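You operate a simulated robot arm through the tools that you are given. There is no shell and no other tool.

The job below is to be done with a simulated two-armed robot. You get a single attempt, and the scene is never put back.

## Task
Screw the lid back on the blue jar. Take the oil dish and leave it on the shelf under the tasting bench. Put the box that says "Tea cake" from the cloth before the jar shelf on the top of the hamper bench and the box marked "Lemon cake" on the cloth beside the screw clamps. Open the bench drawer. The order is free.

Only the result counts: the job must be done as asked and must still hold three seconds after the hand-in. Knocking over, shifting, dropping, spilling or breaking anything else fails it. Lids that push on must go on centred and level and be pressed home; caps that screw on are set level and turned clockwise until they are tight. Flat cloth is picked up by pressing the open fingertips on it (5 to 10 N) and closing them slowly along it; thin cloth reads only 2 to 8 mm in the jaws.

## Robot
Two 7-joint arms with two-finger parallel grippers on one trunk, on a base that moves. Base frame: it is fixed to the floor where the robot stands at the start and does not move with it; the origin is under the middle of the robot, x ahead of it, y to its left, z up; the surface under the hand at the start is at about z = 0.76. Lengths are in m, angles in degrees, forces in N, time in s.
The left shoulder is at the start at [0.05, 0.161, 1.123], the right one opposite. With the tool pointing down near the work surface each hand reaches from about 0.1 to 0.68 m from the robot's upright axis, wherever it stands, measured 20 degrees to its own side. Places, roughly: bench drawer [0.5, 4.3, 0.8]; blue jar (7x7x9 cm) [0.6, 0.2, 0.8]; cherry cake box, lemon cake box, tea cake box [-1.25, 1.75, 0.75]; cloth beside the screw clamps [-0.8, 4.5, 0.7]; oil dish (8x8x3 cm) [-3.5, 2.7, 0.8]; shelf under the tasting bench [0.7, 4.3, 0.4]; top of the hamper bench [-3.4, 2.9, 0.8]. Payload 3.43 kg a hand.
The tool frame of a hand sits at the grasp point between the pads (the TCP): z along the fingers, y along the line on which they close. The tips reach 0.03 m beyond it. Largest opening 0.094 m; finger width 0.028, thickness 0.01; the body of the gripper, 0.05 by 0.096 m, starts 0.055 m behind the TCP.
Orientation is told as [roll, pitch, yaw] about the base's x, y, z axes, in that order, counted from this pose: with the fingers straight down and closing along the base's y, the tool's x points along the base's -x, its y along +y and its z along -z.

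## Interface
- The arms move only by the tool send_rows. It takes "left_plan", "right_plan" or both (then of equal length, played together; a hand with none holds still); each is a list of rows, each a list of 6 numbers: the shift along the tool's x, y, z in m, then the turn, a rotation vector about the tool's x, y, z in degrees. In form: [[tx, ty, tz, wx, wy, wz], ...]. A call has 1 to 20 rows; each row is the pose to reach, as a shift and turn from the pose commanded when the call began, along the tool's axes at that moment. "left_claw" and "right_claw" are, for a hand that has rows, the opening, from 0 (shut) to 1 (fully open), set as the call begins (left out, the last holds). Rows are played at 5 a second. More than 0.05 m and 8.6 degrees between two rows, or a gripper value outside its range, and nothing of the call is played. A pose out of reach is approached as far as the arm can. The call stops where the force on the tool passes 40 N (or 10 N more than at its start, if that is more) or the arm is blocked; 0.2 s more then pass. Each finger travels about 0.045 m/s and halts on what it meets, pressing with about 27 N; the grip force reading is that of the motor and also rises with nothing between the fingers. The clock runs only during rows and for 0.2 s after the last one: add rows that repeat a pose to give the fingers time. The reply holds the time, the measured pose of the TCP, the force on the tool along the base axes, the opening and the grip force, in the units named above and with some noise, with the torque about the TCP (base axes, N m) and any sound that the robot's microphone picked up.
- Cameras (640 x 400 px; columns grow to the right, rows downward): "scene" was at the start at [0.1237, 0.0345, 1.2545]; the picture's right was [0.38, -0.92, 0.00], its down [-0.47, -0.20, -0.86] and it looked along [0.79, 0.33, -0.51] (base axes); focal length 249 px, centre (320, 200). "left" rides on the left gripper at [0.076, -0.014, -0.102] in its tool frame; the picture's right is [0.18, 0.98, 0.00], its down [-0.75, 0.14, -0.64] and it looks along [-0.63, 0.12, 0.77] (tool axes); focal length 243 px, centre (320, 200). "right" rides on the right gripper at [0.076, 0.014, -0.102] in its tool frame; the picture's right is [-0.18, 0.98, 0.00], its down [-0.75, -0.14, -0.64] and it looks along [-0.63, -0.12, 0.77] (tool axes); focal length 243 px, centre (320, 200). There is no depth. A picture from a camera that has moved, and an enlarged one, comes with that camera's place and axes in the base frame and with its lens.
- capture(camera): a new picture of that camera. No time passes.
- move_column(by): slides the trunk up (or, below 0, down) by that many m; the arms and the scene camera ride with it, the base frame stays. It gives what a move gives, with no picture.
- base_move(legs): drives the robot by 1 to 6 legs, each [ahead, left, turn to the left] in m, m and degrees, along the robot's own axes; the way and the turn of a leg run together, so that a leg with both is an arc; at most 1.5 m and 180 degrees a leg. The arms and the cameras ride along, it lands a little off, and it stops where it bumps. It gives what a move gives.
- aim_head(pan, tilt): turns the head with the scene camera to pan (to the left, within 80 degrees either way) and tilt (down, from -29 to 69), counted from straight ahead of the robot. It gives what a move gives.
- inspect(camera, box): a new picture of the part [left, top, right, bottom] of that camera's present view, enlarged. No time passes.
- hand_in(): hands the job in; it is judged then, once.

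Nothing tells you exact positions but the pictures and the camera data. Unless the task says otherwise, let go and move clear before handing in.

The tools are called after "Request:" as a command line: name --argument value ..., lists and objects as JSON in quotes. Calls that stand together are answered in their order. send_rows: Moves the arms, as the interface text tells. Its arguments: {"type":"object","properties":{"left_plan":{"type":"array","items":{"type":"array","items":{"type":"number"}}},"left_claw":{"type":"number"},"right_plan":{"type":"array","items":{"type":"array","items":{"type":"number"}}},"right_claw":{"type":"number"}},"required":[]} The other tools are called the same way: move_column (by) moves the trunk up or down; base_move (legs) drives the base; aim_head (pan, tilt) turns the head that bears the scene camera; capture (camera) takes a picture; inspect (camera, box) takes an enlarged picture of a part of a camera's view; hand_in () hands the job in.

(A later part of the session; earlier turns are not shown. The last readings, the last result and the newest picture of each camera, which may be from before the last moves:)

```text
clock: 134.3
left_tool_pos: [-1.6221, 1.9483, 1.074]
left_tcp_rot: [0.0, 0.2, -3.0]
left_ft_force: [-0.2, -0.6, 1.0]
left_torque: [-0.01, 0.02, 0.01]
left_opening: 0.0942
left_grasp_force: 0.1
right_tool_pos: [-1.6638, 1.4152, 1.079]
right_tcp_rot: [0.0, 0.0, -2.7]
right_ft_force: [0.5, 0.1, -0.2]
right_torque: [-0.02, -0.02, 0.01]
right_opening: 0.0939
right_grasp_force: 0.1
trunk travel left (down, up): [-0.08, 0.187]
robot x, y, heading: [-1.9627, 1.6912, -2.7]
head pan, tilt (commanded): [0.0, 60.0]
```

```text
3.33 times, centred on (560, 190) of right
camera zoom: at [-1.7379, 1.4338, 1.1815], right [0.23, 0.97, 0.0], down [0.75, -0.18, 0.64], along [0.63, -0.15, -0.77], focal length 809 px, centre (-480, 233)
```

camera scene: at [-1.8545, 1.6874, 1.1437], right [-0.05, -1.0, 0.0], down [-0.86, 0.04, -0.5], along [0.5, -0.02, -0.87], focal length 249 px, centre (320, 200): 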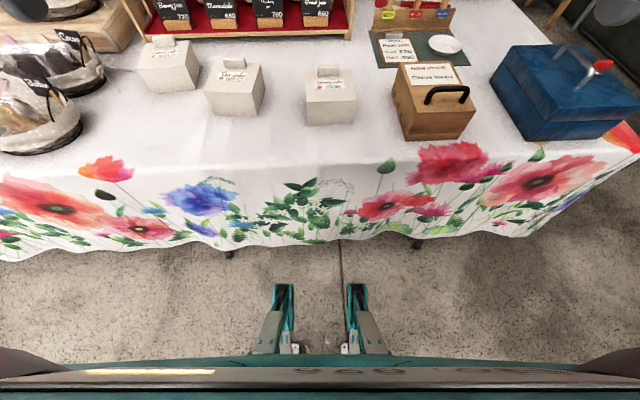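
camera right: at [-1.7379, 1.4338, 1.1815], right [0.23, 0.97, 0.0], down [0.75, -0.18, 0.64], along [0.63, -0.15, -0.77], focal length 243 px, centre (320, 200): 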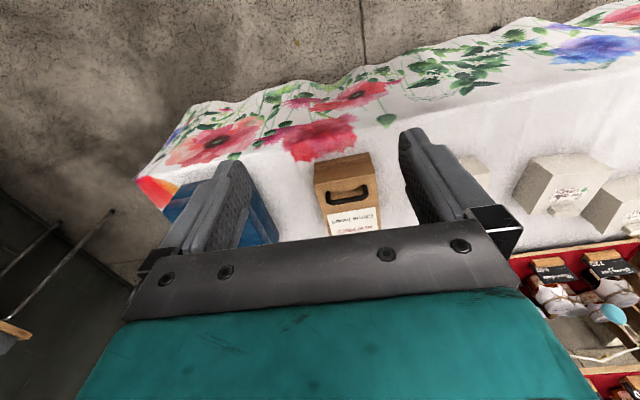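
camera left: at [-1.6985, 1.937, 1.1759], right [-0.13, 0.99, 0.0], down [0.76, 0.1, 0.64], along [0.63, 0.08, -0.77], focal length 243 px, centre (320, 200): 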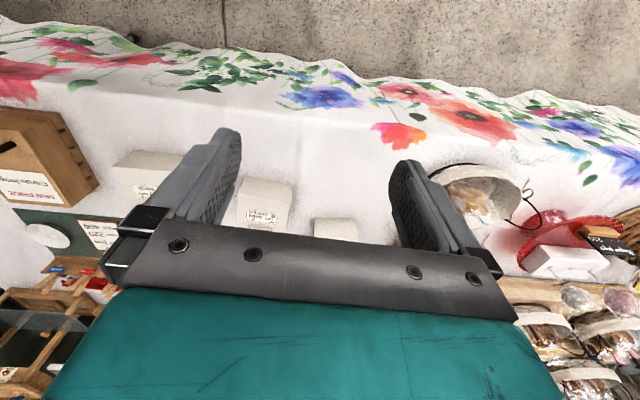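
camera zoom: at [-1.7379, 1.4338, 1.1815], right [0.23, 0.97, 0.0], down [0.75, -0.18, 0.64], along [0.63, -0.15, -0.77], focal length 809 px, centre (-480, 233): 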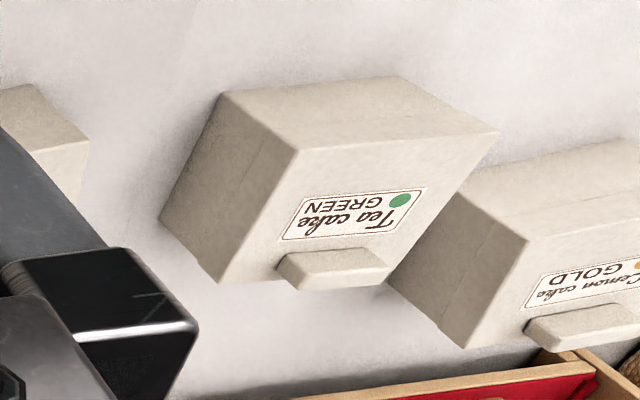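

The table top is around z 0.70–0.74 with the Tea box near [-1.33, 1.86] and Lemon further back-left. I'll shift to face the Lemon box with the left hand and come closer.

Request:
base_move --legs '[[0, 0.14, 2.9], [0.1, 0, 0]]'

Request:
capture --camera "scene"

Request:
capture --camera "left"

```text
clock: 136.9
left_tool_pos: [-1.531, 2.1059, 1.0737]
left_tcp_rot: [0.0, 0.2, -0.2]
left_ft_force: [0.4, 0.3, 0.0]
left_torque: [0.0, 0.0, 0.0]
left_opening: 0.094
left_grasp_force: 0.1
right_tool_pos: [-1.5465, 1.5714, 1.0772]
right_tcp_rot: [0.0, -0.1, 0.0]
right_ft_force: [-0.3, -0.3, -0.7]
right_torque: [0.0, 0.03, -0.01]
right_opening: 0.0939
right_grasp_force: 0.1
trunk travel left (down, up): [-0.08, 0.187]
robot x, y, heading: [-1.8579, 1.8332, 0.0]
head pan, tilt (commanded): [0.0, 60.0]
```

```text
taken
camera scene: at [-1.7507, 1.8339, 1.1436], right [0.0, -1.0, 0.0], down [-0.87, 0.0, -0.5], along [0.5, 0.0, -0.87], focal length 249 px, centre (320, 200)
```

scene: 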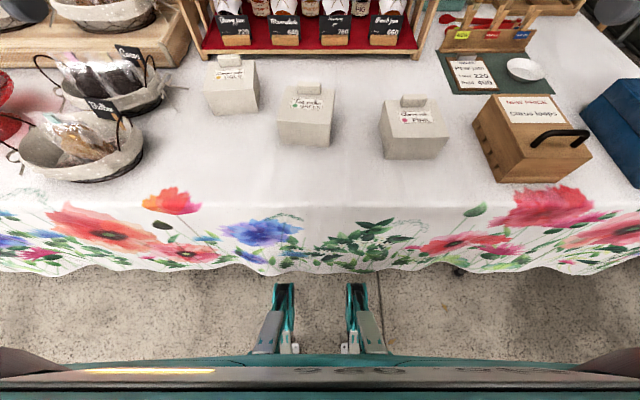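

```text
taken
camera left: at [-1.607, 2.0909, 1.1758], right [-0.18, 0.98, 0.0], down [0.76, 0.14, 0.64], along [0.63, 0.12, -0.77], focal length 243 px, centre (320, 200)
```

left: 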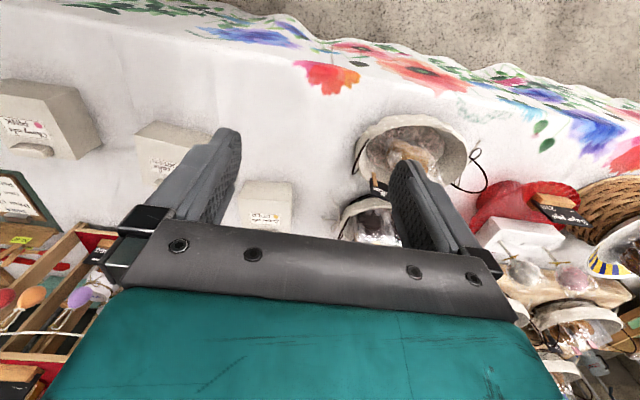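

Now heading is 0. I'll zoom in on the Lemon and Tea boxes to measure them.

Request:
inspect --camera "scene" --box '[190, 40, 350, 160]'

Request:
aim_head --pan 15 --tilt 40

Request:
inspect --camera "scene" --box '[200, 60, 440, 220]'

```text
3.33 times, centred on (270, 100) of scene
camera zoom: at [-1.7507, 1.8339, 1.1436], right [0.0, -1.0, 0.0], down [-0.87, 0.0, -0.5], along [0.5, 0.0, -0.87], focal length 831 px, centre (487, 533)
```

zoom: 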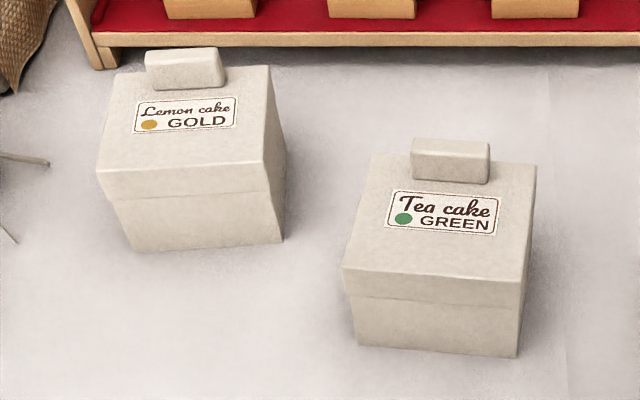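

```text
clock: 137.7
left_tool_pos: [-1.5324, 2.1065, 1.0746]
left_tcp_rot: [0.1, 0.2, -0.3]
left_ft_force: [0.2, 0.4, -0.4]
left_torque: [0.03, 0.03, 0.01]
left_opening: 0.0938
left_grasp_force: 0.1
right_tool_pos: [-1.5471, 1.5716, 1.0782]
right_tcp_rot: [0.1, 0.0, 0.0]
right_ft_force: [0.0, -0.9, -0.6]
right_torque: [-0.01, 0.0, 0.02]
right_opening: 0.094
right_grasp_force: 0.1
trunk travel left (down, up): [-0.08, 0.187]
robot x, y, heading: [-1.8618, 1.8347, 0.2]
head pan, tilt (commanded): [15.0, 40.0]
```

```text
2.50 times, centred on (320, 140) of scene
camera zoom: at [-1.7356, 1.8559, 1.1704], right [0.26, -0.97, 0.0], down [-0.62, -0.17, -0.77], along [0.74, 0.2, -0.64], focal length 623 px, centre (320, 350)
```

zoom: 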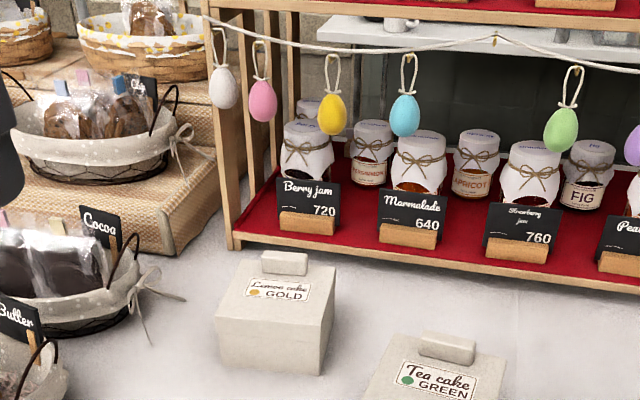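

Measured: Lemon handle centre ≈ [-1.175, 2.046], turned +5°; Tea handle ≈ [-1.275, 1.858], turned −6°; lid tops ≈ z 0.79. I'll roll 5 cm closer and turn the left hand so it closes across the Lemon handle.

Request:
base_move --legs '[[0.05, 0, 0]]'

Request:
send_rows --left_plan '[[-0.01, -0.005, 0, 0, 0, -8], [-0.02, -0.01, 0, 0, 0, -16], [-0.03, -0.015, 0, 0, 0, -24], [-0.04, -0.02, 0, 0, 0, -32], [-0.05, -0.025, 0, 0, 0, -40], [-0.07, -0.03, 0, 0, 0, -48], [-0.09, -0.035, 0, 0, 0, -56], [-0.11, -0.04, 0, 0, 0, -64], [-0.13, -0.045, 0, 0, 0, -72], [-0.15, -0.05, 0, 0, 0, -80], [-0.17, -0.055, 0, 0, 0, -88], [-0.19, -0.06, 0, 0, 0, -95], [-0.19, -0.06, 0, 0, 0, -95]]'

Request:
aim_head --pan 15 --tilt 50

Request:
capture --camera "scene"

Request:
capture --camera "left"

```text
clock: 138.6
left_tool_pos: [-1.5149, 2.1058, 1.0741]
left_tcp_rot: [0.1, 0.2, -0.1]
left_ft_force: [-1.2, 0.9, 0.1]
left_torque: [-0.02, 0.0, -0.02]
left_opening: 0.0941
left_grasp_force: 0.1
right_tool_pos: [-1.5316, 1.5721, 1.078]
right_tcp_rot: [0.0, -0.1, 0.0]
right_ft_force: [-0.9, -0.2, 0.1]
right_torque: [0.0, -0.05, 0.02]
right_opening: 0.0938
right_grasp_force: 0.0
trunk travel left (down, up): [-0.08, 0.187]
robot x, y, heading: [-1.8445, 1.8334, 0.0]
head pan, tilt (commanded): [15.0, 40.0]
stopped in leg 1: the robot was blocked; the commanded pose is now the measured one
```

```text
clock: 141.4
left_tool_pos: [-1.3263, 2.0452, 1.0724]
left_tcp_rot: [0.3, 0.1, 94.9]
left_ft_force: [0.0, 0.2, 0.5]
left_torque: [-0.01, -0.01, 0.01]
left_opening: 0.094
left_grasp_force: 0.0
right_tool_pos: [-1.5309, 1.5725, 1.079]
right_tcp_rot: [0.0, -0.1, 0.0]
right_ft_force: [-0.4, -0.4, 0.1]
right_torque: [-0.01, 0.0, -0.01]
right_opening: 0.0939
right_grasp_force: 0.2
trunk travel left (down, up): [-0.08, 0.187]
robot x, y, heading: [-1.8447, 1.8333, -0.1]
head pan, tilt (commanded): [15.0, 40.0]
```

```text
clock: 142.1
left_tool_pos: [-1.3264, 2.0452, 1.072]
left_tcp_rot: [0.3, 0.1, 94.8]
left_ft_force: [-0.7, 0.3, -0.1]
left_torque: [0.0, 0.0, 0.03]
left_opening: 0.0938
left_grasp_force: 0.0
right_tool_pos: [-1.5306, 1.572, 1.0788]
right_tcp_rot: [-0.1, -0.1, 0.0]
right_ft_force: [-0.3, 0.7, 0.3]
right_torque: [-0.03, -0.02, -0.01]
right_opening: 0.0943
right_grasp_force: 0.0
trunk travel left (down, up): [-0.08, 0.187]
robot x, y, heading: [-1.8415, 1.8383, -0.2]
head pan, tilt (commanded): [15.0, 50.0]
```

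```text
taken
camera scene: at [-1.7274, 1.8538, 1.1563], right [0.26, -0.97, 0.0], down [-0.74, -0.2, -0.64], along [0.62, 0.17, -0.77], focal length 249 px, centre (320, 200)
```

scene: 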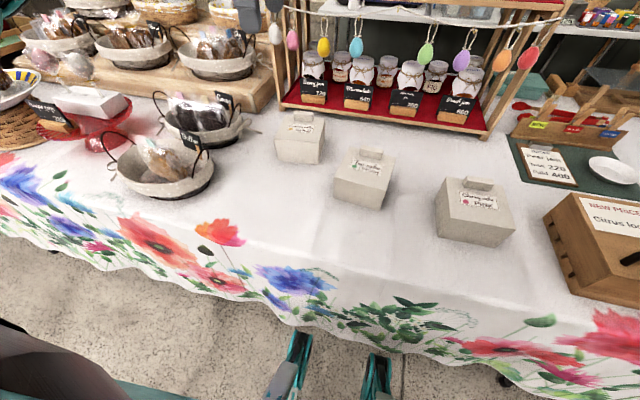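

```text
taken
camera left: at [-1.3046, 1.9693, 1.1743], right [-0.96, -0.27, 0.0], down [-0.2, 0.74, 0.64], along [-0.17, 0.62, -0.77], focal length 243 px, centre (320, 200)
```

left: 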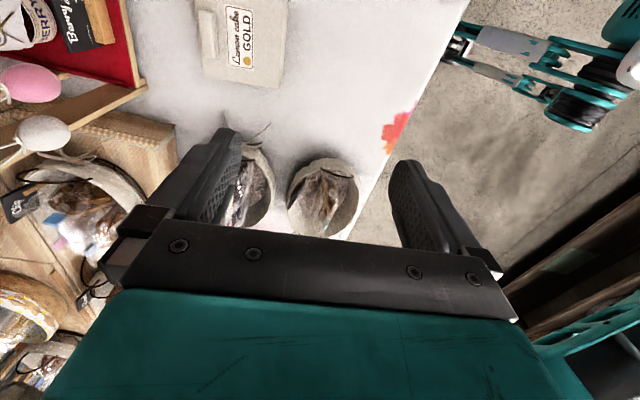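

The base met the table at x≈−1.845, so that is as close as I can get. I'll ease off slightly, shift left so the Lemon handle is straight ahead of the left shoulder, and lower the trunk for maximum reach.

Request:
base_move --legs '[[-0.006, 0.045, 0]]'

Request:
move_column --by -0.05

Request:
capture --camera "left"

```text
clock: 143.2
left_tool_pos: [-1.3323, 2.0888, 1.0729]
left_tcp_rot: [0.2, 0.0, 94.7]
left_ft_force: [0.3, -0.1, 0.6]
left_torque: [0.01, 0.0, 0.03]
left_opening: 0.0937
left_grasp_force: 0.0
right_tool_pos: [-1.5373, 1.616, 1.0778]
right_tcp_rot: [-0.1, -0.1, 0.0]
right_ft_force: [0.1, -0.5, -0.8]
right_torque: [-0.02, -0.01, 0.01]
right_opening: 0.0938
right_grasp_force: 0.1
trunk travel left (down, up): [-0.08, 0.187]
robot x, y, heading: [-1.8502, 1.8792, -0.0]
head pan, tilt (commanded): [15.0, 50.0]
```

```text
clock: 144.1
left_tool_pos: [-1.3325, 2.0893, 1.0231]
left_tcp_rot: [0.2, 0.0, 94.8]
left_ft_force: [-0.5, 0.2, 0.0]
left_torque: [0.02, 0.01, -0.02]
left_opening: 0.0939
left_grasp_force: 0.0
right_tool_pos: [-1.5368, 1.6165, 1.0275]
right_tcp_rot: [0.0, -0.1, 0.1]
right_ft_force: [0.2, -0.2, 0.4]
right_torque: [-0.02, 0.03, 0.0]
right_opening: 0.094
right_grasp_force: 0.0
trunk travel left (down, up): [-0.03, 0.237]
robot x, y, heading: [-1.8476, 1.8772, 0.2]
head pan, tilt (commanded): [15.0, 50.0]
```

```text
taken
camera left: at [-1.3108, 2.0139, 1.1245], right [-0.96, -0.27, 0.0], down [-0.2, 0.74, 0.64], along [-0.17, 0.62, -0.77], focal length 243 px, centre (320, 200)
```

left: 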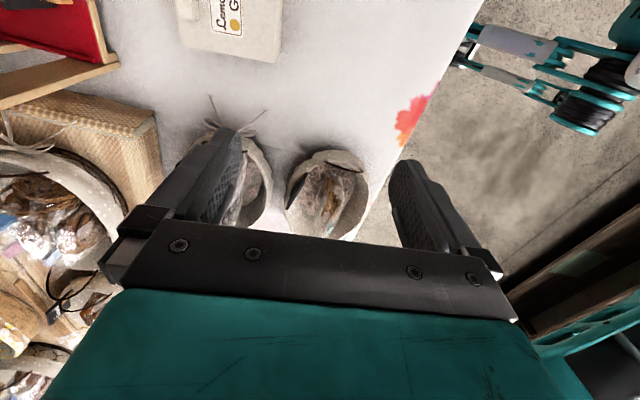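

Moving the left hand forward above the Lemon handle, staying high for now.

Request:
send_rows --left_plan '[[0.014, -0.038, 0.01, 0, 0, 0], [0.028, -0.077, 0.02, 0, 0, 0], [0.042, -0.115, 0.03, 0, 0, 0], [0.056, -0.14, 0.05, 0, 0, 0], [0.056, -0.153, 0.07, 0, 0, 0], [0.056, -0.153, 0.09, 0, 0, 0], [0.056, -0.153, 0.09, 0, 0, 0]]'

Request:
capture --camera "left"

Request:
capture --camera "scene"

```text
clock: 145.7
left_tool_pos: [-1.2145, 2.0566, 0.9297]
left_tcp_rot: [0.2, 0.0, 94.9]
left_ft_force: [0.7, -0.9, 0.3]
left_torque: [-0.02, -0.03, 0.01]
left_opening: 0.0942
left_grasp_force: 0.2
left hand out of reach, approached as far as the arm can: row 3, 4, 5, 6, 7
right_tool_pos: [-1.5372, 1.6158, 1.0283]
right_tcp_rot: [0.1, -0.1, 0.1]
right_ft_force: [0.1, 0.4, -0.2]
right_torque: [-0.02, 0.01, -0.04]
right_opening: 0.0939
right_grasp_force: 0.1
trunk travel left (down, up): [-0.03, 0.237]
robot x, y, heading: [-1.8457, 1.8766, -0.1]
head pan, tilt (commanded): [15.0, 50.0]
```

```text
taken
camera left: at [-1.1919, 1.9806, 1.0308], right [-0.96, -0.27, 0.0], down [-0.2, 0.74, 0.64], along [-0.17, 0.62, -0.77], focal length 243 px, centre (320, 200)
```

left: 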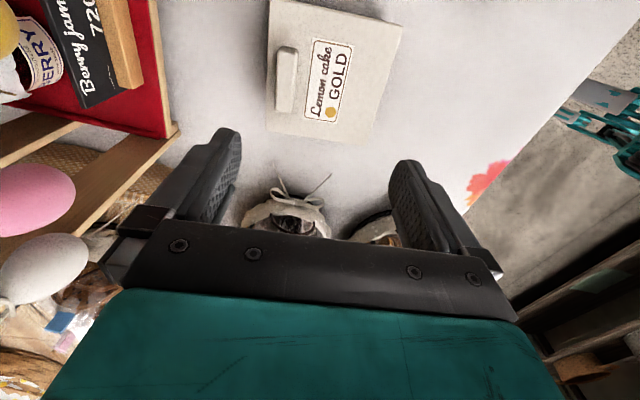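

```text
taken
camera scene: at [-1.7334, 1.8983, 1.1062], right [0.26, -0.97, 0.0], down [-0.74, -0.2, -0.64], along [0.62, 0.17, -0.77], focal length 249 px, centre (320, 200)
```

scene: 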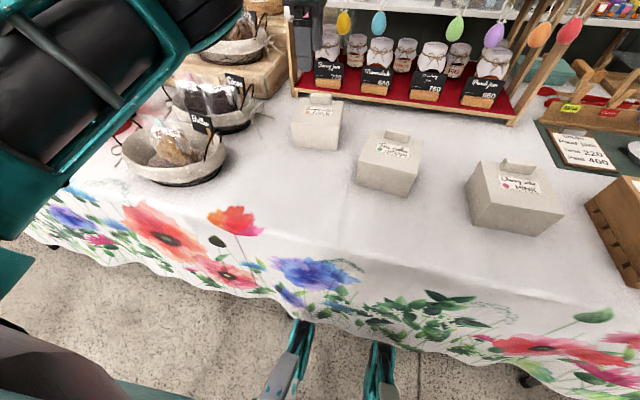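

The Lemon handle is about 3–4 cm beyond reach head-on; later I'll take it sideways with the right arm. First I'll take the nearer Tea box with the left hand: lift, retreat, and shift right.

Request:
send_rows --left_plan '[[0, 0.02, -0.02, 0, 0, 0], [0, 0.05, -0.04, 0, 0, 0], [0, 0.08, -0.05, 0, 0, 3.5], [0, 0.1, -0.06, 0, 0, 7], [0, 0.1, -0.06, 0, 0, 10.5]]'

Request:
base_move --legs '[[0, -0.175, 0]]'

Request:
aim_head --pan -10 --tilt 50

Request:
capture --camera "left"

Request:
capture --camera "scene"

```text
clock: 146.9
left_tool_pos: [-1.3126, 2.0475, 0.9897]
left_tcp_rot: [0.2, 0.1, 84.3]
left_ft_force: [-0.3, 0.4, 1.0]
left_torque: [0.0, -0.01, 0.02]
left_opening: 0.094
left_grasp_force: 0.0
right_tool_pos: [-1.5365, 1.6173, 1.0293]
right_tcp_rot: [0.1, -0.1, 0.0]
right_ft_force: [0.2, -0.2, -0.1]
right_torque: [-0.02, 0.01, -0.01]
right_opening: 0.094
right_grasp_force: 0.1
trunk travel left (down, up): [-0.03, 0.237]
robot x, y, heading: [-1.8488, 1.8774, -0.0]
head pan, tilt (commanded): [15.0, 50.0]
```

```text
clock: 149.1
left_tool_pos: [-1.3132, 1.8746, 0.9887]
left_tcp_rot: [0.3, 0.0, 84.4]
left_ft_force: [-0.2, -0.1, -0.3]
left_torque: [0.01, 0.0, -0.03]
left_opening: 0.0942
left_grasp_force: 0.2
right_tool_pos: [-1.5362, 1.4426, 1.0277]
right_tcp_rot: [0.0, -0.1, 0.2]
right_ft_force: [0.1, -0.5, -1.2]
right_torque: [-0.01, -0.02, 0.0]
right_opening: 0.094
right_grasp_force: 0.0
trunk travel left (down, up): [-0.03, 0.237]
robot x, y, heading: [-1.8482, 1.7041, -0.0]
head pan, tilt (commanded): [15.0, 50.0]
```

```text
clock: 150.0
left_tool_pos: [-1.3113, 1.8754, 0.9884]
left_tcp_rot: [0.3, 0.2, 84.4]
left_ft_force: [-0.5, -0.1, -0.2]
left_torque: [-0.01, 0.01, -0.02]
left_opening: 0.0941
left_grasp_force: 0.1
right_tool_pos: [-1.5365, 1.443, 1.0286]
right_tcp_rot: [0.0, 0.0, 0.2]
right_ft_force: [0.4, 0.3, 0.6]
right_torque: [-0.01, -0.02, -0.01]
right_opening: 0.0939
right_grasp_force: 0.0
trunk travel left (down, up): [-0.03, 0.237]
robot x, y, heading: [-1.8475, 1.706, -0.1]
head pan, tilt (commanded): [-10.0, 50.0]
```

```text
taken
camera left: at [-1.3047, 1.797, 1.0903], right [-1.0, -0.09, 0.0], down [-0.06, 0.76, 0.64], along [-0.06, 0.64, -0.77], focal length 243 px, centre (320, 200)
```

left: 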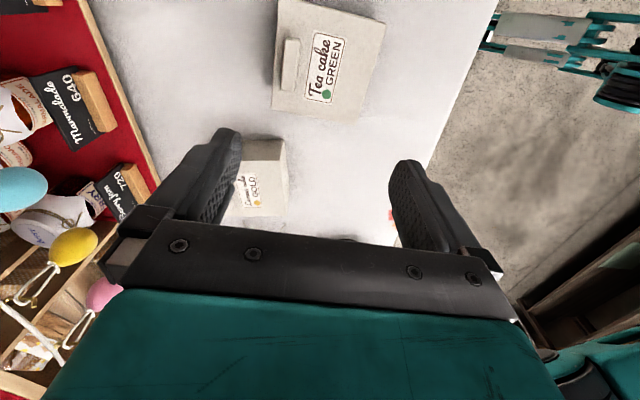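

```text
taken
camera scene: at [-1.732, 1.6919, 1.1062], right [-0.17, -0.98, 0.0], down [-0.75, 0.13, -0.64], along [0.63, -0.11, -0.77], focal length 249 px, centre (320, 200)
```

scene: 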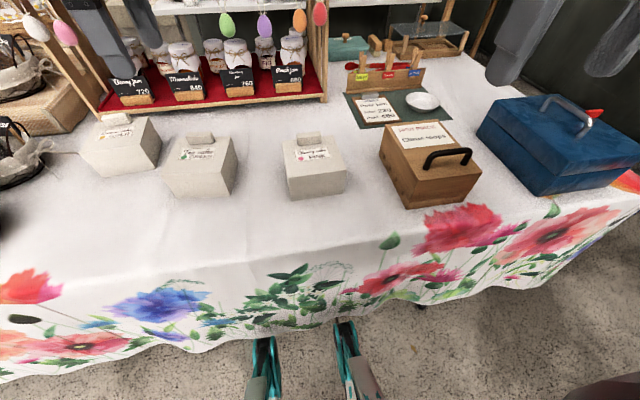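

The Tea handle reads about [-1.278, 1.856]. I'll move over it and lower to a check height.

Request:
send_rows --left_plan '[[0.005, -0.012, 0.01, 0, 0, 0], [0.01, -0.024, 0.03, 0, 0, 0], [0.0146, -0.0356, 0.05, 0, 0, 0], [0.0146, -0.0356, 0.075, 0, 0, 0], [0.0146, -0.0356, 0.095, 0, 0, 0], [0.0146, -0.0356, 0.095, 0, 0, 0]]'

Request:
capture --camera "left"

Request:
inspect --camera "scene" --box '[120, 80, 300, 210]'

```text
clock: 151.4
left_tool_pos: [-1.2777, 1.8578, 0.8933]
left_tcp_rot: [0.2, 0.0, 84.4]
left_ft_force: [-0.3, -0.3, 0.2]
left_torque: [0.08, -0.01, -0.02]
left_opening: 0.0942
left_grasp_force: 0.0
right_tool_pos: [-1.5362, 1.4435, 1.0287]
right_tcp_rot: [-0.1, -0.1, 0.1]
right_ft_force: [-0.1, -0.2, 0.5]
right_torque: [0.0, 0.02, 0.0]
right_opening: 0.094
right_grasp_force: 0.1
trunk travel left (down, up): [-0.03, 0.237]
robot x, y, heading: [-1.8469, 1.7071, -0.1]
head pan, tilt (commanded): [-10.0, 50.0]
```

```text
taken
camera left: at [-1.2715, 1.7791, 0.9942], right [-1.0, -0.09, 0.0], down [-0.06, 0.76, 0.64], along [-0.06, 0.64, -0.77], focal length 243 px, centre (320, 200)
```

left: 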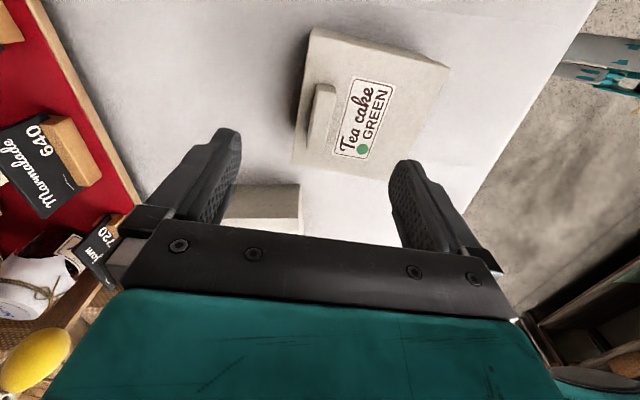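

```text
3.08 times, centred on (210, 145) of scene
camera zoom: at [-1.732, 1.6918, 1.1062], right [-0.17, -0.98, 0.0], down [-0.75, 0.13, -0.64], along [0.63, -0.11, -0.77], focal length 767 px, centre (658, 369)
```

zoom: 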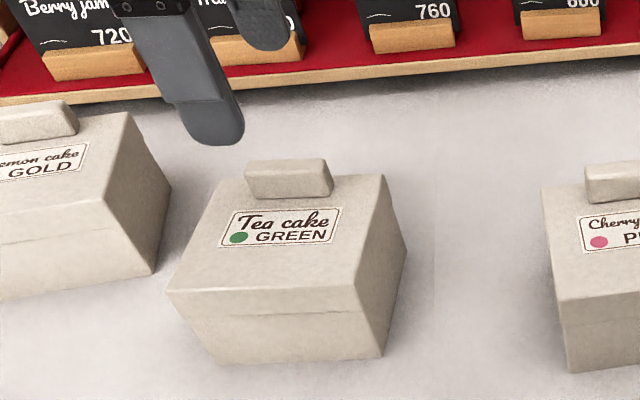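

I'll zoom the left view to measure the handle's exact position and angle relative to the fingers.

Request:
inspect --camera "left" --box '[270, 20, 450, 190]'

```text
2.35 times, centred on (360, 105) of left
camera zoom: at [-1.2715, 1.7791, 0.9942], right [-1.0, -0.09, 0.0], down [-0.06, 0.76, 0.64], along [-0.06, 0.64, -0.77], focal length 571 px, centre (226, 424)
```

zoom: 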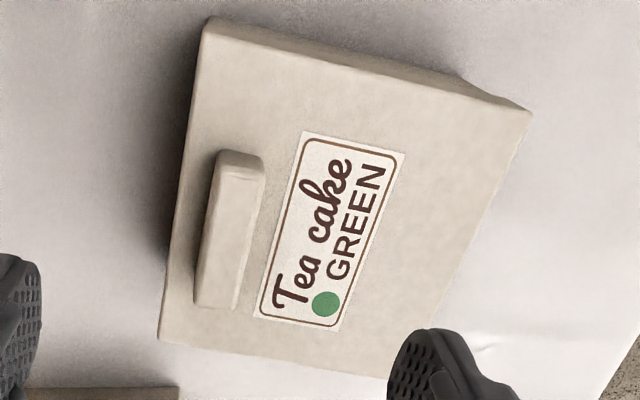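

The handle is centred within 5 mm and about 3° off. I'll correct, then lower to just above the lid top.

Request:
send_rows --left_plan '[[0.0046, -0.0007, 0.01, 0, 0, -3], [0.0046, -0.0007, 0.025, 0, 0, -3], [0.0046, -0.0007, 0.04, 0, 0, -3], [0.0046, -0.0007, 0.055, 0, 0, -3], [0.0046, -0.0007, 0.06, 0, 0, -3], [0.0046, -0.0007, 0.06, 0, 0, -3]]'

Request:
capture --camera "left"

Request:
inspect --camera "scene" --box '[140, 90, 270, 200]'

```text
clock: 152.8
left_tool_pos: [-1.2799, 1.8513, 0.8331]
left_tcp_rot: [0.2, 0.0, 87.4]
left_ft_force: [0.5, -0.2, 0.1]
left_torque: [0.02, -0.03, -0.01]
left_opening: 0.094
left_grasp_force: 0.1
right_tool_pos: [-1.5365, 1.4432, 1.0292]
right_tcp_rot: [0.0, -0.1, 0.1]
right_ft_force: [-0.4, -0.1, -0.8]
right_torque: [0.01, 0.01, 0.01]
right_opening: 0.0941
right_grasp_force: 0.2
trunk travel left (down, up): [-0.03, 0.237]
robot x, y, heading: [-1.8476, 1.7046, 0.1]
head pan, tilt (commanded): [-10.0, 50.0]
```

```text
taken
camera left: at [-1.2678, 1.7743, 0.9346], right [-0.99, -0.14, 0.0], down [-0.1, 0.76, 0.64], along [-0.09, 0.64, -0.77], focal length 243 px, centre (320, 200)
```

left: 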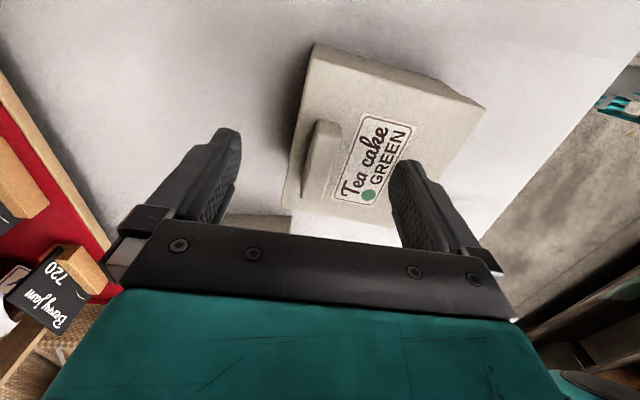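

```text
3.64 times, centred on (205, 145) of scene
camera zoom: at [-1.7321, 1.6918, 1.1062], right [-0.17, -0.98, 0.0], down [-0.75, 0.13, -0.64], along [0.63, -0.11, -0.77], focal length 907 px, centre (738, 400)
```

zoom: 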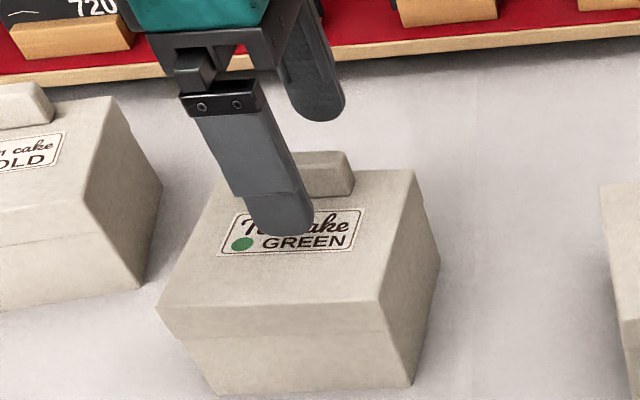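

Checking the handle again from the left camera at this height.

Request:
inspect --camera "left" --box '[270, 90, 430, 240]'

```text
2.67 times, centred on (350, 165) of left
camera zoom: at [-1.2678, 1.7743, 0.9346], right [-0.99, -0.14, 0.0], down [-0.1, 0.76, 0.64], along [-0.09, 0.64, -0.77], focal length 647 px, centre (240, 293)
```

zoom: 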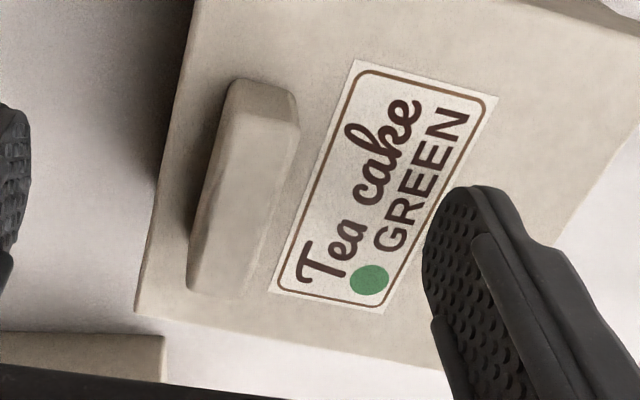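

Handle is centred and parallel between the fingers. I'll lower 7 mm more, then close.

Request:
send_rows --left_plan '[[0, 0, 0.003, 0, 0, 0], [0, 0, 0.006, 0, 0, 0], [0, 0, 0.008, 0, 0, 0], [0, 0, 0.008, 0, 0, 0]]'

Request:
inspect --camera "scene" --box '[140, 90, 270, 200]'

```text
clock: 153.8
left_tool_pos: [-1.2789, 1.8524, 0.8263]
left_tcp_rot: [0.2, 0.0, 87.4]
left_ft_force: [-0.1, -0.2, 0.1]
left_torque: [-0.02, -0.05, -0.02]
left_opening: 0.094
left_grasp_force: 0.1
right_tool_pos: [-1.5365, 1.4429, 1.0294]
right_tcp_rot: [-0.1, -0.1, 0.1]
right_ft_force: [-0.5, 0.0, -0.7]
right_torque: [0.0, 0.01, 0.01]
right_opening: 0.0942
right_grasp_force: 0.1
trunk travel left (down, up): [-0.03, 0.237]
robot x, y, heading: [-1.8529, 1.7012, 0.1]
head pan, tilt (commanded): [-10.0, 50.0]
```

```text
3.64 times, centred on (205, 145) of scene
camera zoom: at [-1.7321, 1.6918, 1.1062], right [-0.17, -0.98, 0.0], down [-0.75, 0.13, -0.64], along [0.63, -0.11, -0.77], focal length 907 px, centre (738, 400)
```

zoom: 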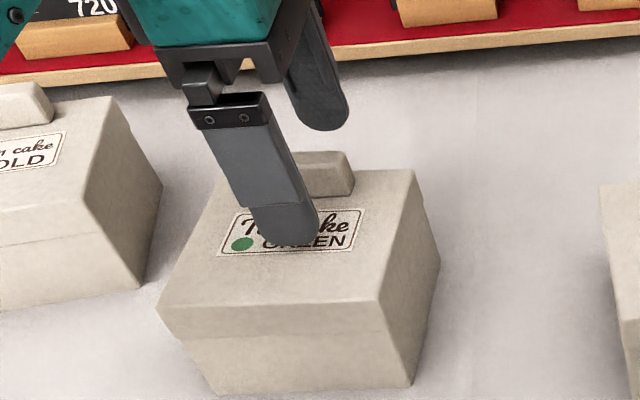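

Request:
send_rows --left_plan '[[0, 0, 0.001, 0, 0, 0], [0, 0, 0.002, 0, 0, 0], [0, 0, 0.003, 0, 0, 0], [0, 0, 0.003, 0, 0, 0]]'

```text
clock: 154.8
left_tool_pos: [-1.2792, 1.8523, 0.8225]
left_tcp_rot: [0.1, 0.0, 87.4]
left_ft_force: [0.5, 0.9, -0.2]
left_torque: [0.0, 0.02, 0.0]
left_opening: 0.0939
left_grasp_force: 0.1
right_tool_pos: [-1.5361, 1.4435, 1.0282]
right_tcp_rot: [-0.1, -0.1, 0.2]
right_ft_force: [0.5, -0.4, -0.2]
right_torque: [0.01, 0.01, 0.0]
right_opening: 0.0939
right_grasp_force: 0.0
trunk travel left (down, up): [-0.03, 0.237]
robot x, y, heading: [-1.846, 1.7013, -0.1]
head pan, tilt (commanded): [-10.0, 50.0]
```

No contact yet; lowering a bit more in small steps.

Request:
send_rows --left_plan '[[0, 0, 0.001, 0, 0, 0], [0, 0, 0.002, 0, 0, 0], [0, 0, 0.003, 0, 0, 0], [0, 0, 0.003, 0, 0, 0]]'

Request:
inspect --camera "left" --box '[270, 90, 430, 240]'

```text
clock: 155.8
left_tool_pos: [-1.278, 1.8528, 0.8187]
left_tcp_rot: [0.1, 0.1, 87.5]
left_ft_force: [-0.3, 0.0, 4.0]
left_torque: [0.06, 0.21, 0.01]
left_opening: 0.0942
left_grasp_force: 0.1
right_tool_pos: [-1.5369, 1.4436, 1.0296]
right_tcp_rot: [0.1, -0.1, 0.1]
right_ft_force: [0.0, 0.0, -0.4]
right_torque: [0.0, 0.02, -0.01]
right_opening: 0.0937
right_grasp_force: 0.0
trunk travel left (down, up): [-0.03, 0.237]
robot x, y, heading: [-1.8491, 1.7093, -0.1]
head pan, tilt (commanded): [-10.0, 50.0]
```

```text
2.67 times, centred on (350, 165) of left
camera zoom: at [-1.267, 1.7749, 0.9218], right [-0.99, -0.14, 0.0], down [-0.1, 0.76, 0.64], along [-0.09, 0.64, -0.77], focal length 647 px, centre (240, 293)
```

zoom: 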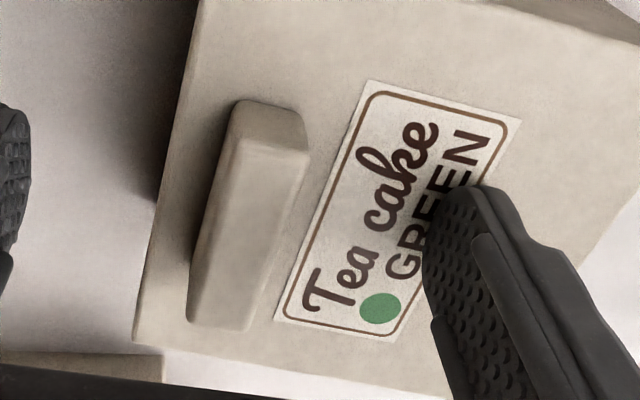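

Light contact: the box top is at z≈0.789. I'll lift 1.5 mm and close on the handle.

Request:
send_rows --left_plan '[[0, 0, -0.001, 0, 0, 0], [0, 0, -0.0015, 0, 0, 0]]'

Request:
send_rows --left_plan '[[0, 0, 0, 0, 0, 0], [0, 0, 0, 0, 0, 0], [0, 0, 0, 0, 0, 0], [0, 0, 0, 0, 0, 0], [0, 0, 0, 0, 0, 0], [0, 0, 0, 0, 0, 0]]' --left_claw 0.0

Request:
capture --camera "left"

```text
clock: 156.4
left_tool_pos: [-1.2779, 1.8534, 0.8209]
left_tcp_rot: [0.3, 0.0, 87.4]
left_ft_force: [-0.8, -0.3, -0.2]
left_torque: [0.0, 0.0, 0.0]
left_opening: 0.094
left_grasp_force: 0.0
right_tool_pos: [-1.5367, 1.4434, 1.0288]
right_tcp_rot: [0.0, -0.1, 0.0]
right_ft_force: [-0.3, 0.1, 0.0]
right_torque: [-0.01, 0.01, 0.02]
right_opening: 0.0939
right_grasp_force: 0.1
trunk travel left (down, up): [-0.03, 0.237]
robot x, y, heading: [-1.8469, 1.7094, -0.2]
head pan, tilt (commanded): [-10.0, 50.0]
```

```text
clock: 157.8
left_tool_pos: [-1.2786, 1.8528, 0.8209]
left_tcp_rot: [0.3, 0.0, 87.5]
left_ft_force: [-1.3, 0.5, 0.2]
left_torque: [-0.03, -0.13, 0.06]
left_opening: 0.0157
left_grasp_force: 21.8
right_tool_pos: [-1.536, 1.4428, 1.0278]
right_tcp_rot: [-0.1, -0.1, 0.1]
right_ft_force: [0.3, -1.7, -0.2]
right_torque: [0.02, -0.02, -0.02]
right_opening: 0.0939
right_grasp_force: 0.2
trunk travel left (down, up): [-0.03, 0.237]
robot x, y, heading: [-1.8492, 1.7068, -0.1]
head pan, tilt (commanded): [-10.0, 50.0]
```

```text
taken
camera left: at [-1.2669, 1.775, 0.9231], right [-0.99, -0.14, 0.0], down [-0.1, 0.76, 0.64], along [-0.09, 0.64, -0.77], focal length 243 px, centre (320, 200)
```

left: 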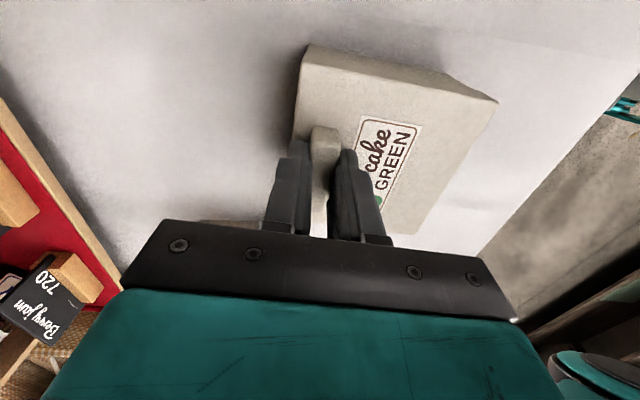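

Handle gripped at 16 mm. I'll lift 3 cm and check that the whole box comes along.

Request:
send_rows --left_plan '[[0, 0, 0, 0, 0, 0], [0, 0, 0, 0, 0, 0], [0, 0, -0.005, 0, 0, 0], [0, 0, -0.01, 0, 0, 0], [0, 0, -0.02, 0, 0, 0], [0, 0, -0.03, 0, 0, 0], [0, 0, -0.03, 0, 0, 0]]'

Request:
capture --camera "left"

Request:
inspect --camera "scene" --box '[120, 60, 300, 210]'

```text
clock: 159.4
left_tool_pos: [-1.279, 1.8522, 0.8519]
left_tcp_rot: [0.2, 0.0, 87.4]
left_ft_force: [0.2, -0.2, -3.5]
left_torque: [-0.02, -0.08, -0.01]
left_opening: 0.0155
left_grasp_force: 22.5
right_tool_pos: [-1.5364, 1.4435, 1.0281]
right_tcp_rot: [0.1, 0.0, 0.1]
right_ft_force: [0.2, -0.5, 0.1]
right_torque: [-0.03, 0.0, -0.02]
right_opening: 0.0941
right_grasp_force: 0.0
trunk travel left (down, up): [-0.03, 0.237]
robot x, y, heading: [-1.8481, 1.7051, 0.2]
head pan, tilt (commanded): [-10.0, 50.0]
```

```text
taken
camera left: at [-1.2669, 1.7745, 0.953], right [-0.99, -0.14, 0.0], down [-0.1, 0.76, 0.64], along [-0.09, 0.64, -0.77], focal length 243 px, centre (320, 200)
```

left: 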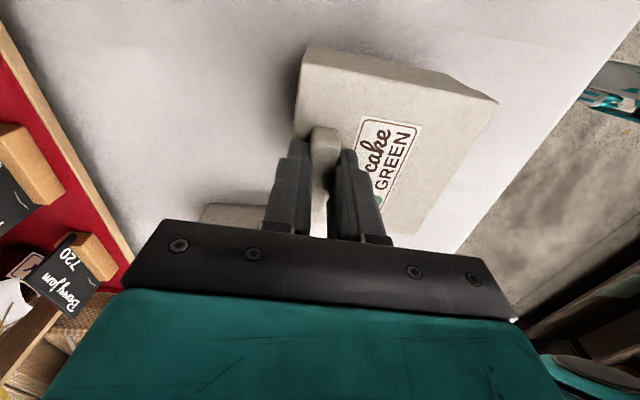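

```text
2.67 times, centred on (210, 135) of scene
camera zoom: at [-1.7318, 1.6919, 1.1062], right [-0.17, -0.98, 0.0], down [-0.75, 0.13, -0.64], along [0.63, -0.11, -0.77], focal length 665 px, centre (613, 373)
```

zoom: 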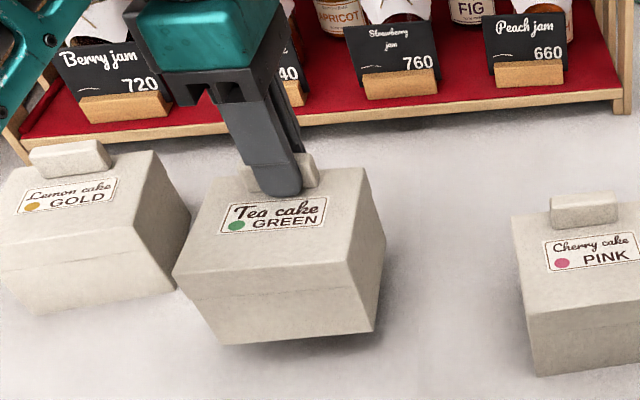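

The whole Tea box lifts level, weighing about 0.36 kg. I'll raise it clear, draw it in, and back the base away from the table.

Request:
send_rows --left_plan '[[0, 0, -0.03, 0, 0, 0], [0, 0, -0.06, 0, 0, 0], [0, 0, -0.09, 0, 0, 0], [0, 0.01, -0.12, 0, 0, 0], [0.002, 0.04, -0.14, 0, 0, 0], [0.004, 0.08, -0.15, 0, 0, 0], [0.006, 0.12, -0.15, 0, 0, 0], [0.008, 0.16, -0.15, 0, 0, 0], [0.009, 0.19, -0.15, 0, 0, 0], [0.009, 0.21, -0.15, 0, 0, 0]]'

Request:
base_move --legs '[[-0.3, 0, 0]]'

Request:
aim_head --pan 0 --tilt 45

Request:
capture --camera "scene"

```text
clock: 161.6
left_tool_pos: [-1.4865, 1.8515, 1.0008]
left_tcp_rot: [0.2, 0.0, 87.4]
left_ft_force: [0.2, -0.4, -2.2]
left_torque: [0.05, -0.12, 0.0]
left_opening: 0.0158
left_grasp_force: 22.3
right_tool_pos: [-1.5366, 1.4433, 1.0287]
right_tcp_rot: [0.0, -0.1, 0.1]
right_ft_force: [-0.2, -0.4, -0.3]
right_torque: [0.03, -0.03, 0.01]
right_opening: 0.0939
right_grasp_force: 0.0
trunk travel left (down, up): [-0.03, 0.237]
robot x, y, heading: [-1.8493, 1.7037, 0.2]
head pan, tilt (commanded): [-10.0, 50.0]
```

```text
clock: 163.6
left_tool_pos: [-1.782, 1.8526, 1.0013]
left_tcp_rot: [0.2, 0.0, 87.3]
left_ft_force: [0.0, -1.0, -3.2]
left_torque: [-0.04, -0.08, 0.0]
left_opening: 0.016
left_grasp_force: 21.9
right_tool_pos: [-1.8322, 1.4433, 1.0294]
right_tcp_rot: [0.0, -0.2, 0.0]
right_ft_force: [-0.6, 0.2, 0.0]
right_torque: [0.0, 0.02, 0.02]
right_opening: 0.0942
right_grasp_force: 0.1
trunk travel left (down, up): [-0.03, 0.237]
robot x, y, heading: [-2.1443, 1.7045, 0.1]
head pan, tilt (commanded): [-10.0, 50.0]
```

```text
clock: 164.3
left_tool_pos: [-1.783, 1.8529, 1.0016]
left_tcp_rot: [0.2, 0.0, 87.2]
left_ft_force: [-0.3, 0.7, -2.6]
left_torque: [-0.03, -0.13, -0.02]
left_opening: 0.0157
left_grasp_force: 22.3
right_tool_pos: [-1.8316, 1.4435, 1.0277]
right_tcp_rot: [0.0, -0.1, 0.0]
right_ft_force: [0.2, -0.7, 0.3]
right_torque: [0.02, 0.01, -0.01]
right_opening: 0.0939
right_grasp_force: 0.1
trunk travel left (down, up): [-0.03, 0.237]
robot x, y, heading: [-2.1435, 1.7103, 0.1]
head pan, tilt (commanded): [0.0, 45.0]
```

```text
taken
camera scene: at [-2.0221, 1.7051, 1.1131], right [0.0, -1.0, 0.0], down [-0.71, 0.0, -0.71], along [0.71, 0.0, -0.71], focal length 249 px, centre (320, 200)
```

scene: 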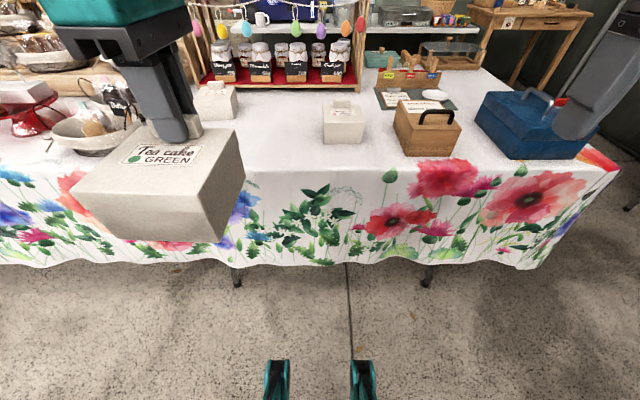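

Tea box secured. Now I'll turn left so my right side faces the table, then edge toward it for the Lemon box.

Request:
base_move --legs '[[0, 0, 90], [0.12, -0.2, 0]]'

Request:
aim_head --pan -75 --tilt 40

Request:
capture --camera "scene"

Request:
capture --camera "right"

```text
clock: 170.5
left_tool_pos: [-2.0904, 2.1863, 1.0011]
left_tcp_rot: [0.2, 0.0, 176.9]
left_ft_force: [0.5, 0.2, -3.1]
left_torque: [0.16, -0.05, -0.01]
left_opening: 0.0157
left_grasp_force: 22.2
right_tool_pos: [-1.6808, 2.1331, 1.0283]
right_tcp_rot: [0.0, -0.1, 89.5]
right_ft_force: [0.3, -0.3, 0.1]
right_torque: [0.0, 0.01, -0.03]
right_opening: 0.0943
right_grasp_force: 0.0
trunk travel left (down, up): [-0.03, 0.237]
robot x, y, heading: [-1.9498, 1.8264, 89.3]
head pan, tilt (commanded): [0.0, 45.0]
```

```text
clock: 171.9
left_tool_pos: [-2.0903, 2.1863, 1.001]
left_tcp_rot: [0.2, 0.0, 176.9]
left_ft_force: [0.4, 0.1, -2.9]
left_torque: [0.09, -0.03, 0.01]
left_opening: 0.0158
left_grasp_force: 21.4
right_tool_pos: [-1.6814, 2.1325, 1.029]
right_tcp_rot: [0.0, -0.1, 89.5]
right_ft_force: [0.1, 0.8, -0.1]
right_torque: [-0.01, 0.0, 0.02]
right_opening: 0.0941
right_grasp_force: 0.0
trunk travel left (down, up): [-0.03, 0.237]
robot x, y, heading: [-1.9494, 1.8208, 89.6]
head pan, tilt (commanded): [-75.0, 40.0]
```

```text
taken
camera scene: at [-1.8633, 1.8848, 1.1204], right [0.25, -0.97, 0.0], down [-0.62, -0.16, -0.77], along [0.74, 0.19, -0.64], focal length 249 px, centre (320, 200)
```

scene: 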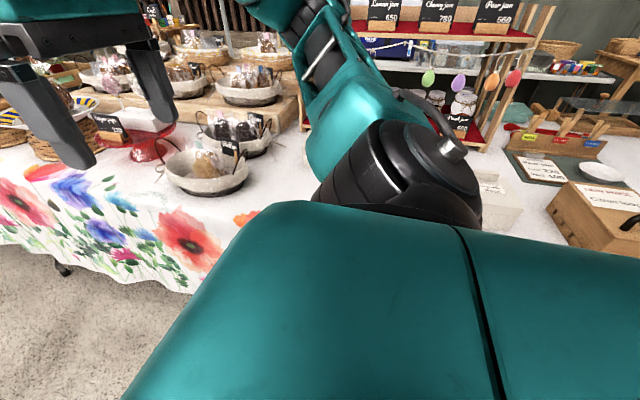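

```text
taken
camera right: at [-1.6958, 2.0567, 1.1314], right [-0.98, 0.19, 0.0], down [0.15, 0.75, 0.64], along [0.12, 0.63, -0.77], focal length 243 px, centre (320, 200)
```

right: 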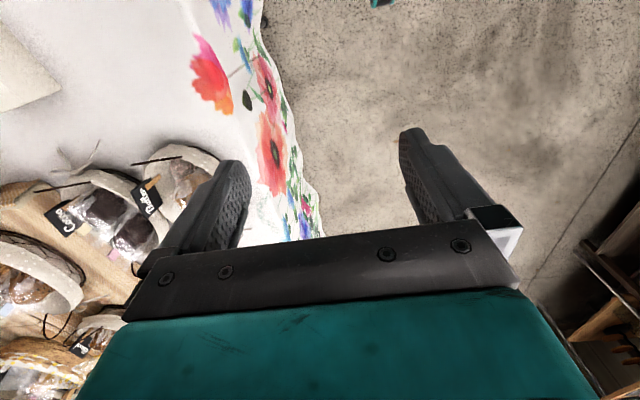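

My own upper arm hides the boxes from the head camera, but the right hand's camera will guide. I'll edge 10 cm closer and reach the right hand sideways, high over the table.

Request:
base_move --legs '[[0, -0.1, 0]]'

Request:
send_rows --right_plan '[[0.02, -0.03, 0, 0, 0, 0], [0.04, -0.06, 0, 0, 0, 0], [0.06, -0.09, 0, 0, 0, 0], [0.07, -0.12, 0, 0, 0, 0], [0.08, -0.15, 0, 0, 0, 0], [0.085, -0.18, 0, 0, 0, -1], [0.09, -0.21, 0, 0, 0, -2], [0.09, -0.24, 0, 0, 0, -3]]'

Request:
capture --camera "right"

Request:
capture --camera "scene"

```text
clock: 173.5
left_tool_pos: [-1.9913, 2.1854, 1.002]
left_tcp_rot: [0.3, 0.0, 176.9]
left_ft_force: [-0.3, 0.0, -2.8]
left_torque: [0.09, 0.0, 0.0]
left_opening: 0.0158
left_grasp_force: 23.0
right_tool_pos: [-1.5829, 2.1315, 1.0288]
right_tcp_rot: [0.0, -0.1, 89.6]
right_ft_force: [0.6, 0.5, 0.0]
right_torque: [-0.02, -0.02, -0.03]
right_opening: 0.094
right_grasp_force: 0.0
trunk travel left (down, up): [-0.03, 0.237]
robot x, y, heading: [-1.8502, 1.8197, 89.6]
head pan, tilt (commanded): [-75.0, 40.0]
```

```text
clock: 175.3
left_tool_pos: [-1.9918, 2.1856, 1.0024]
left_tcp_rot: [0.2, 0.0, 176.9]
left_ft_force: [0.5, -0.1, -2.9]
left_torque: [0.09, 0.01, 0.01]
left_opening: 0.0157
left_grasp_force: 22.8
right_tool_pos: [-1.3766, 2.1555, 1.0087]
right_tcp_rot: [-0.1, 0.0, 92.5]
right_ft_force: [0.3, 0.0, -0.4]
right_torque: [0.01, 0.02, -0.03]
right_opening: 0.094
right_grasp_force: 0.0
right hand out of reach, approached as far as the arm can: row 3, 4, 5, 6, 7, 8
trunk travel left (down, up): [-0.03, 0.237]
robot x, y, heading: [-1.8472, 1.8248, 89.6]
head pan, tilt (commanded): [-75.0, 40.0]
```

```text
taken
camera right: at [-1.3867, 2.079, 1.1112], right [-0.99, 0.14, 0.0], down [0.11, 0.76, 0.64], along [0.09, 0.64, -0.77], focal length 243 px, centre (320, 200)
```

right: 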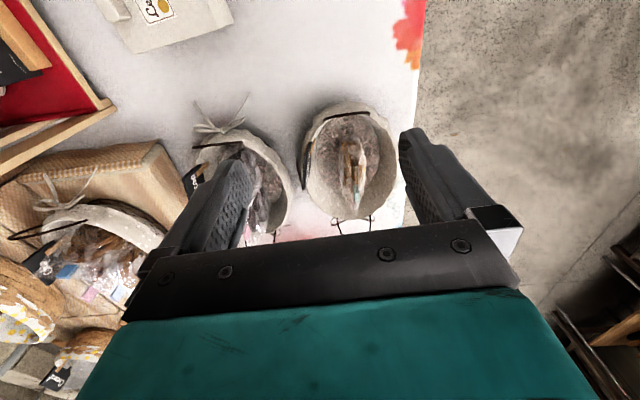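

```text
taken
camera scene: at [-1.7647, 1.884, 1.1204], right [0.25, -0.97, 0.0], down [-0.62, -0.16, -0.77], along [0.74, 0.19, -0.64], focal length 249 px, centre (320, 200)
```

scene: 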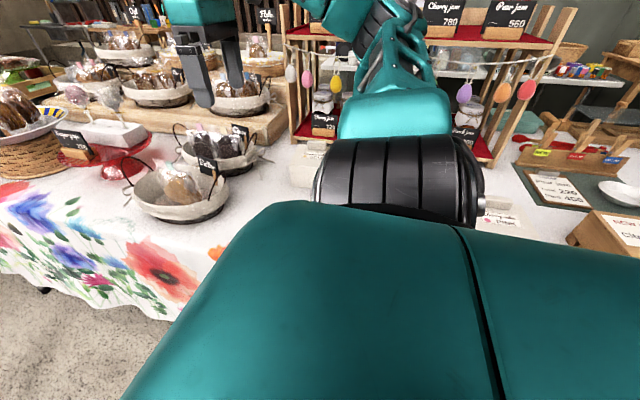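

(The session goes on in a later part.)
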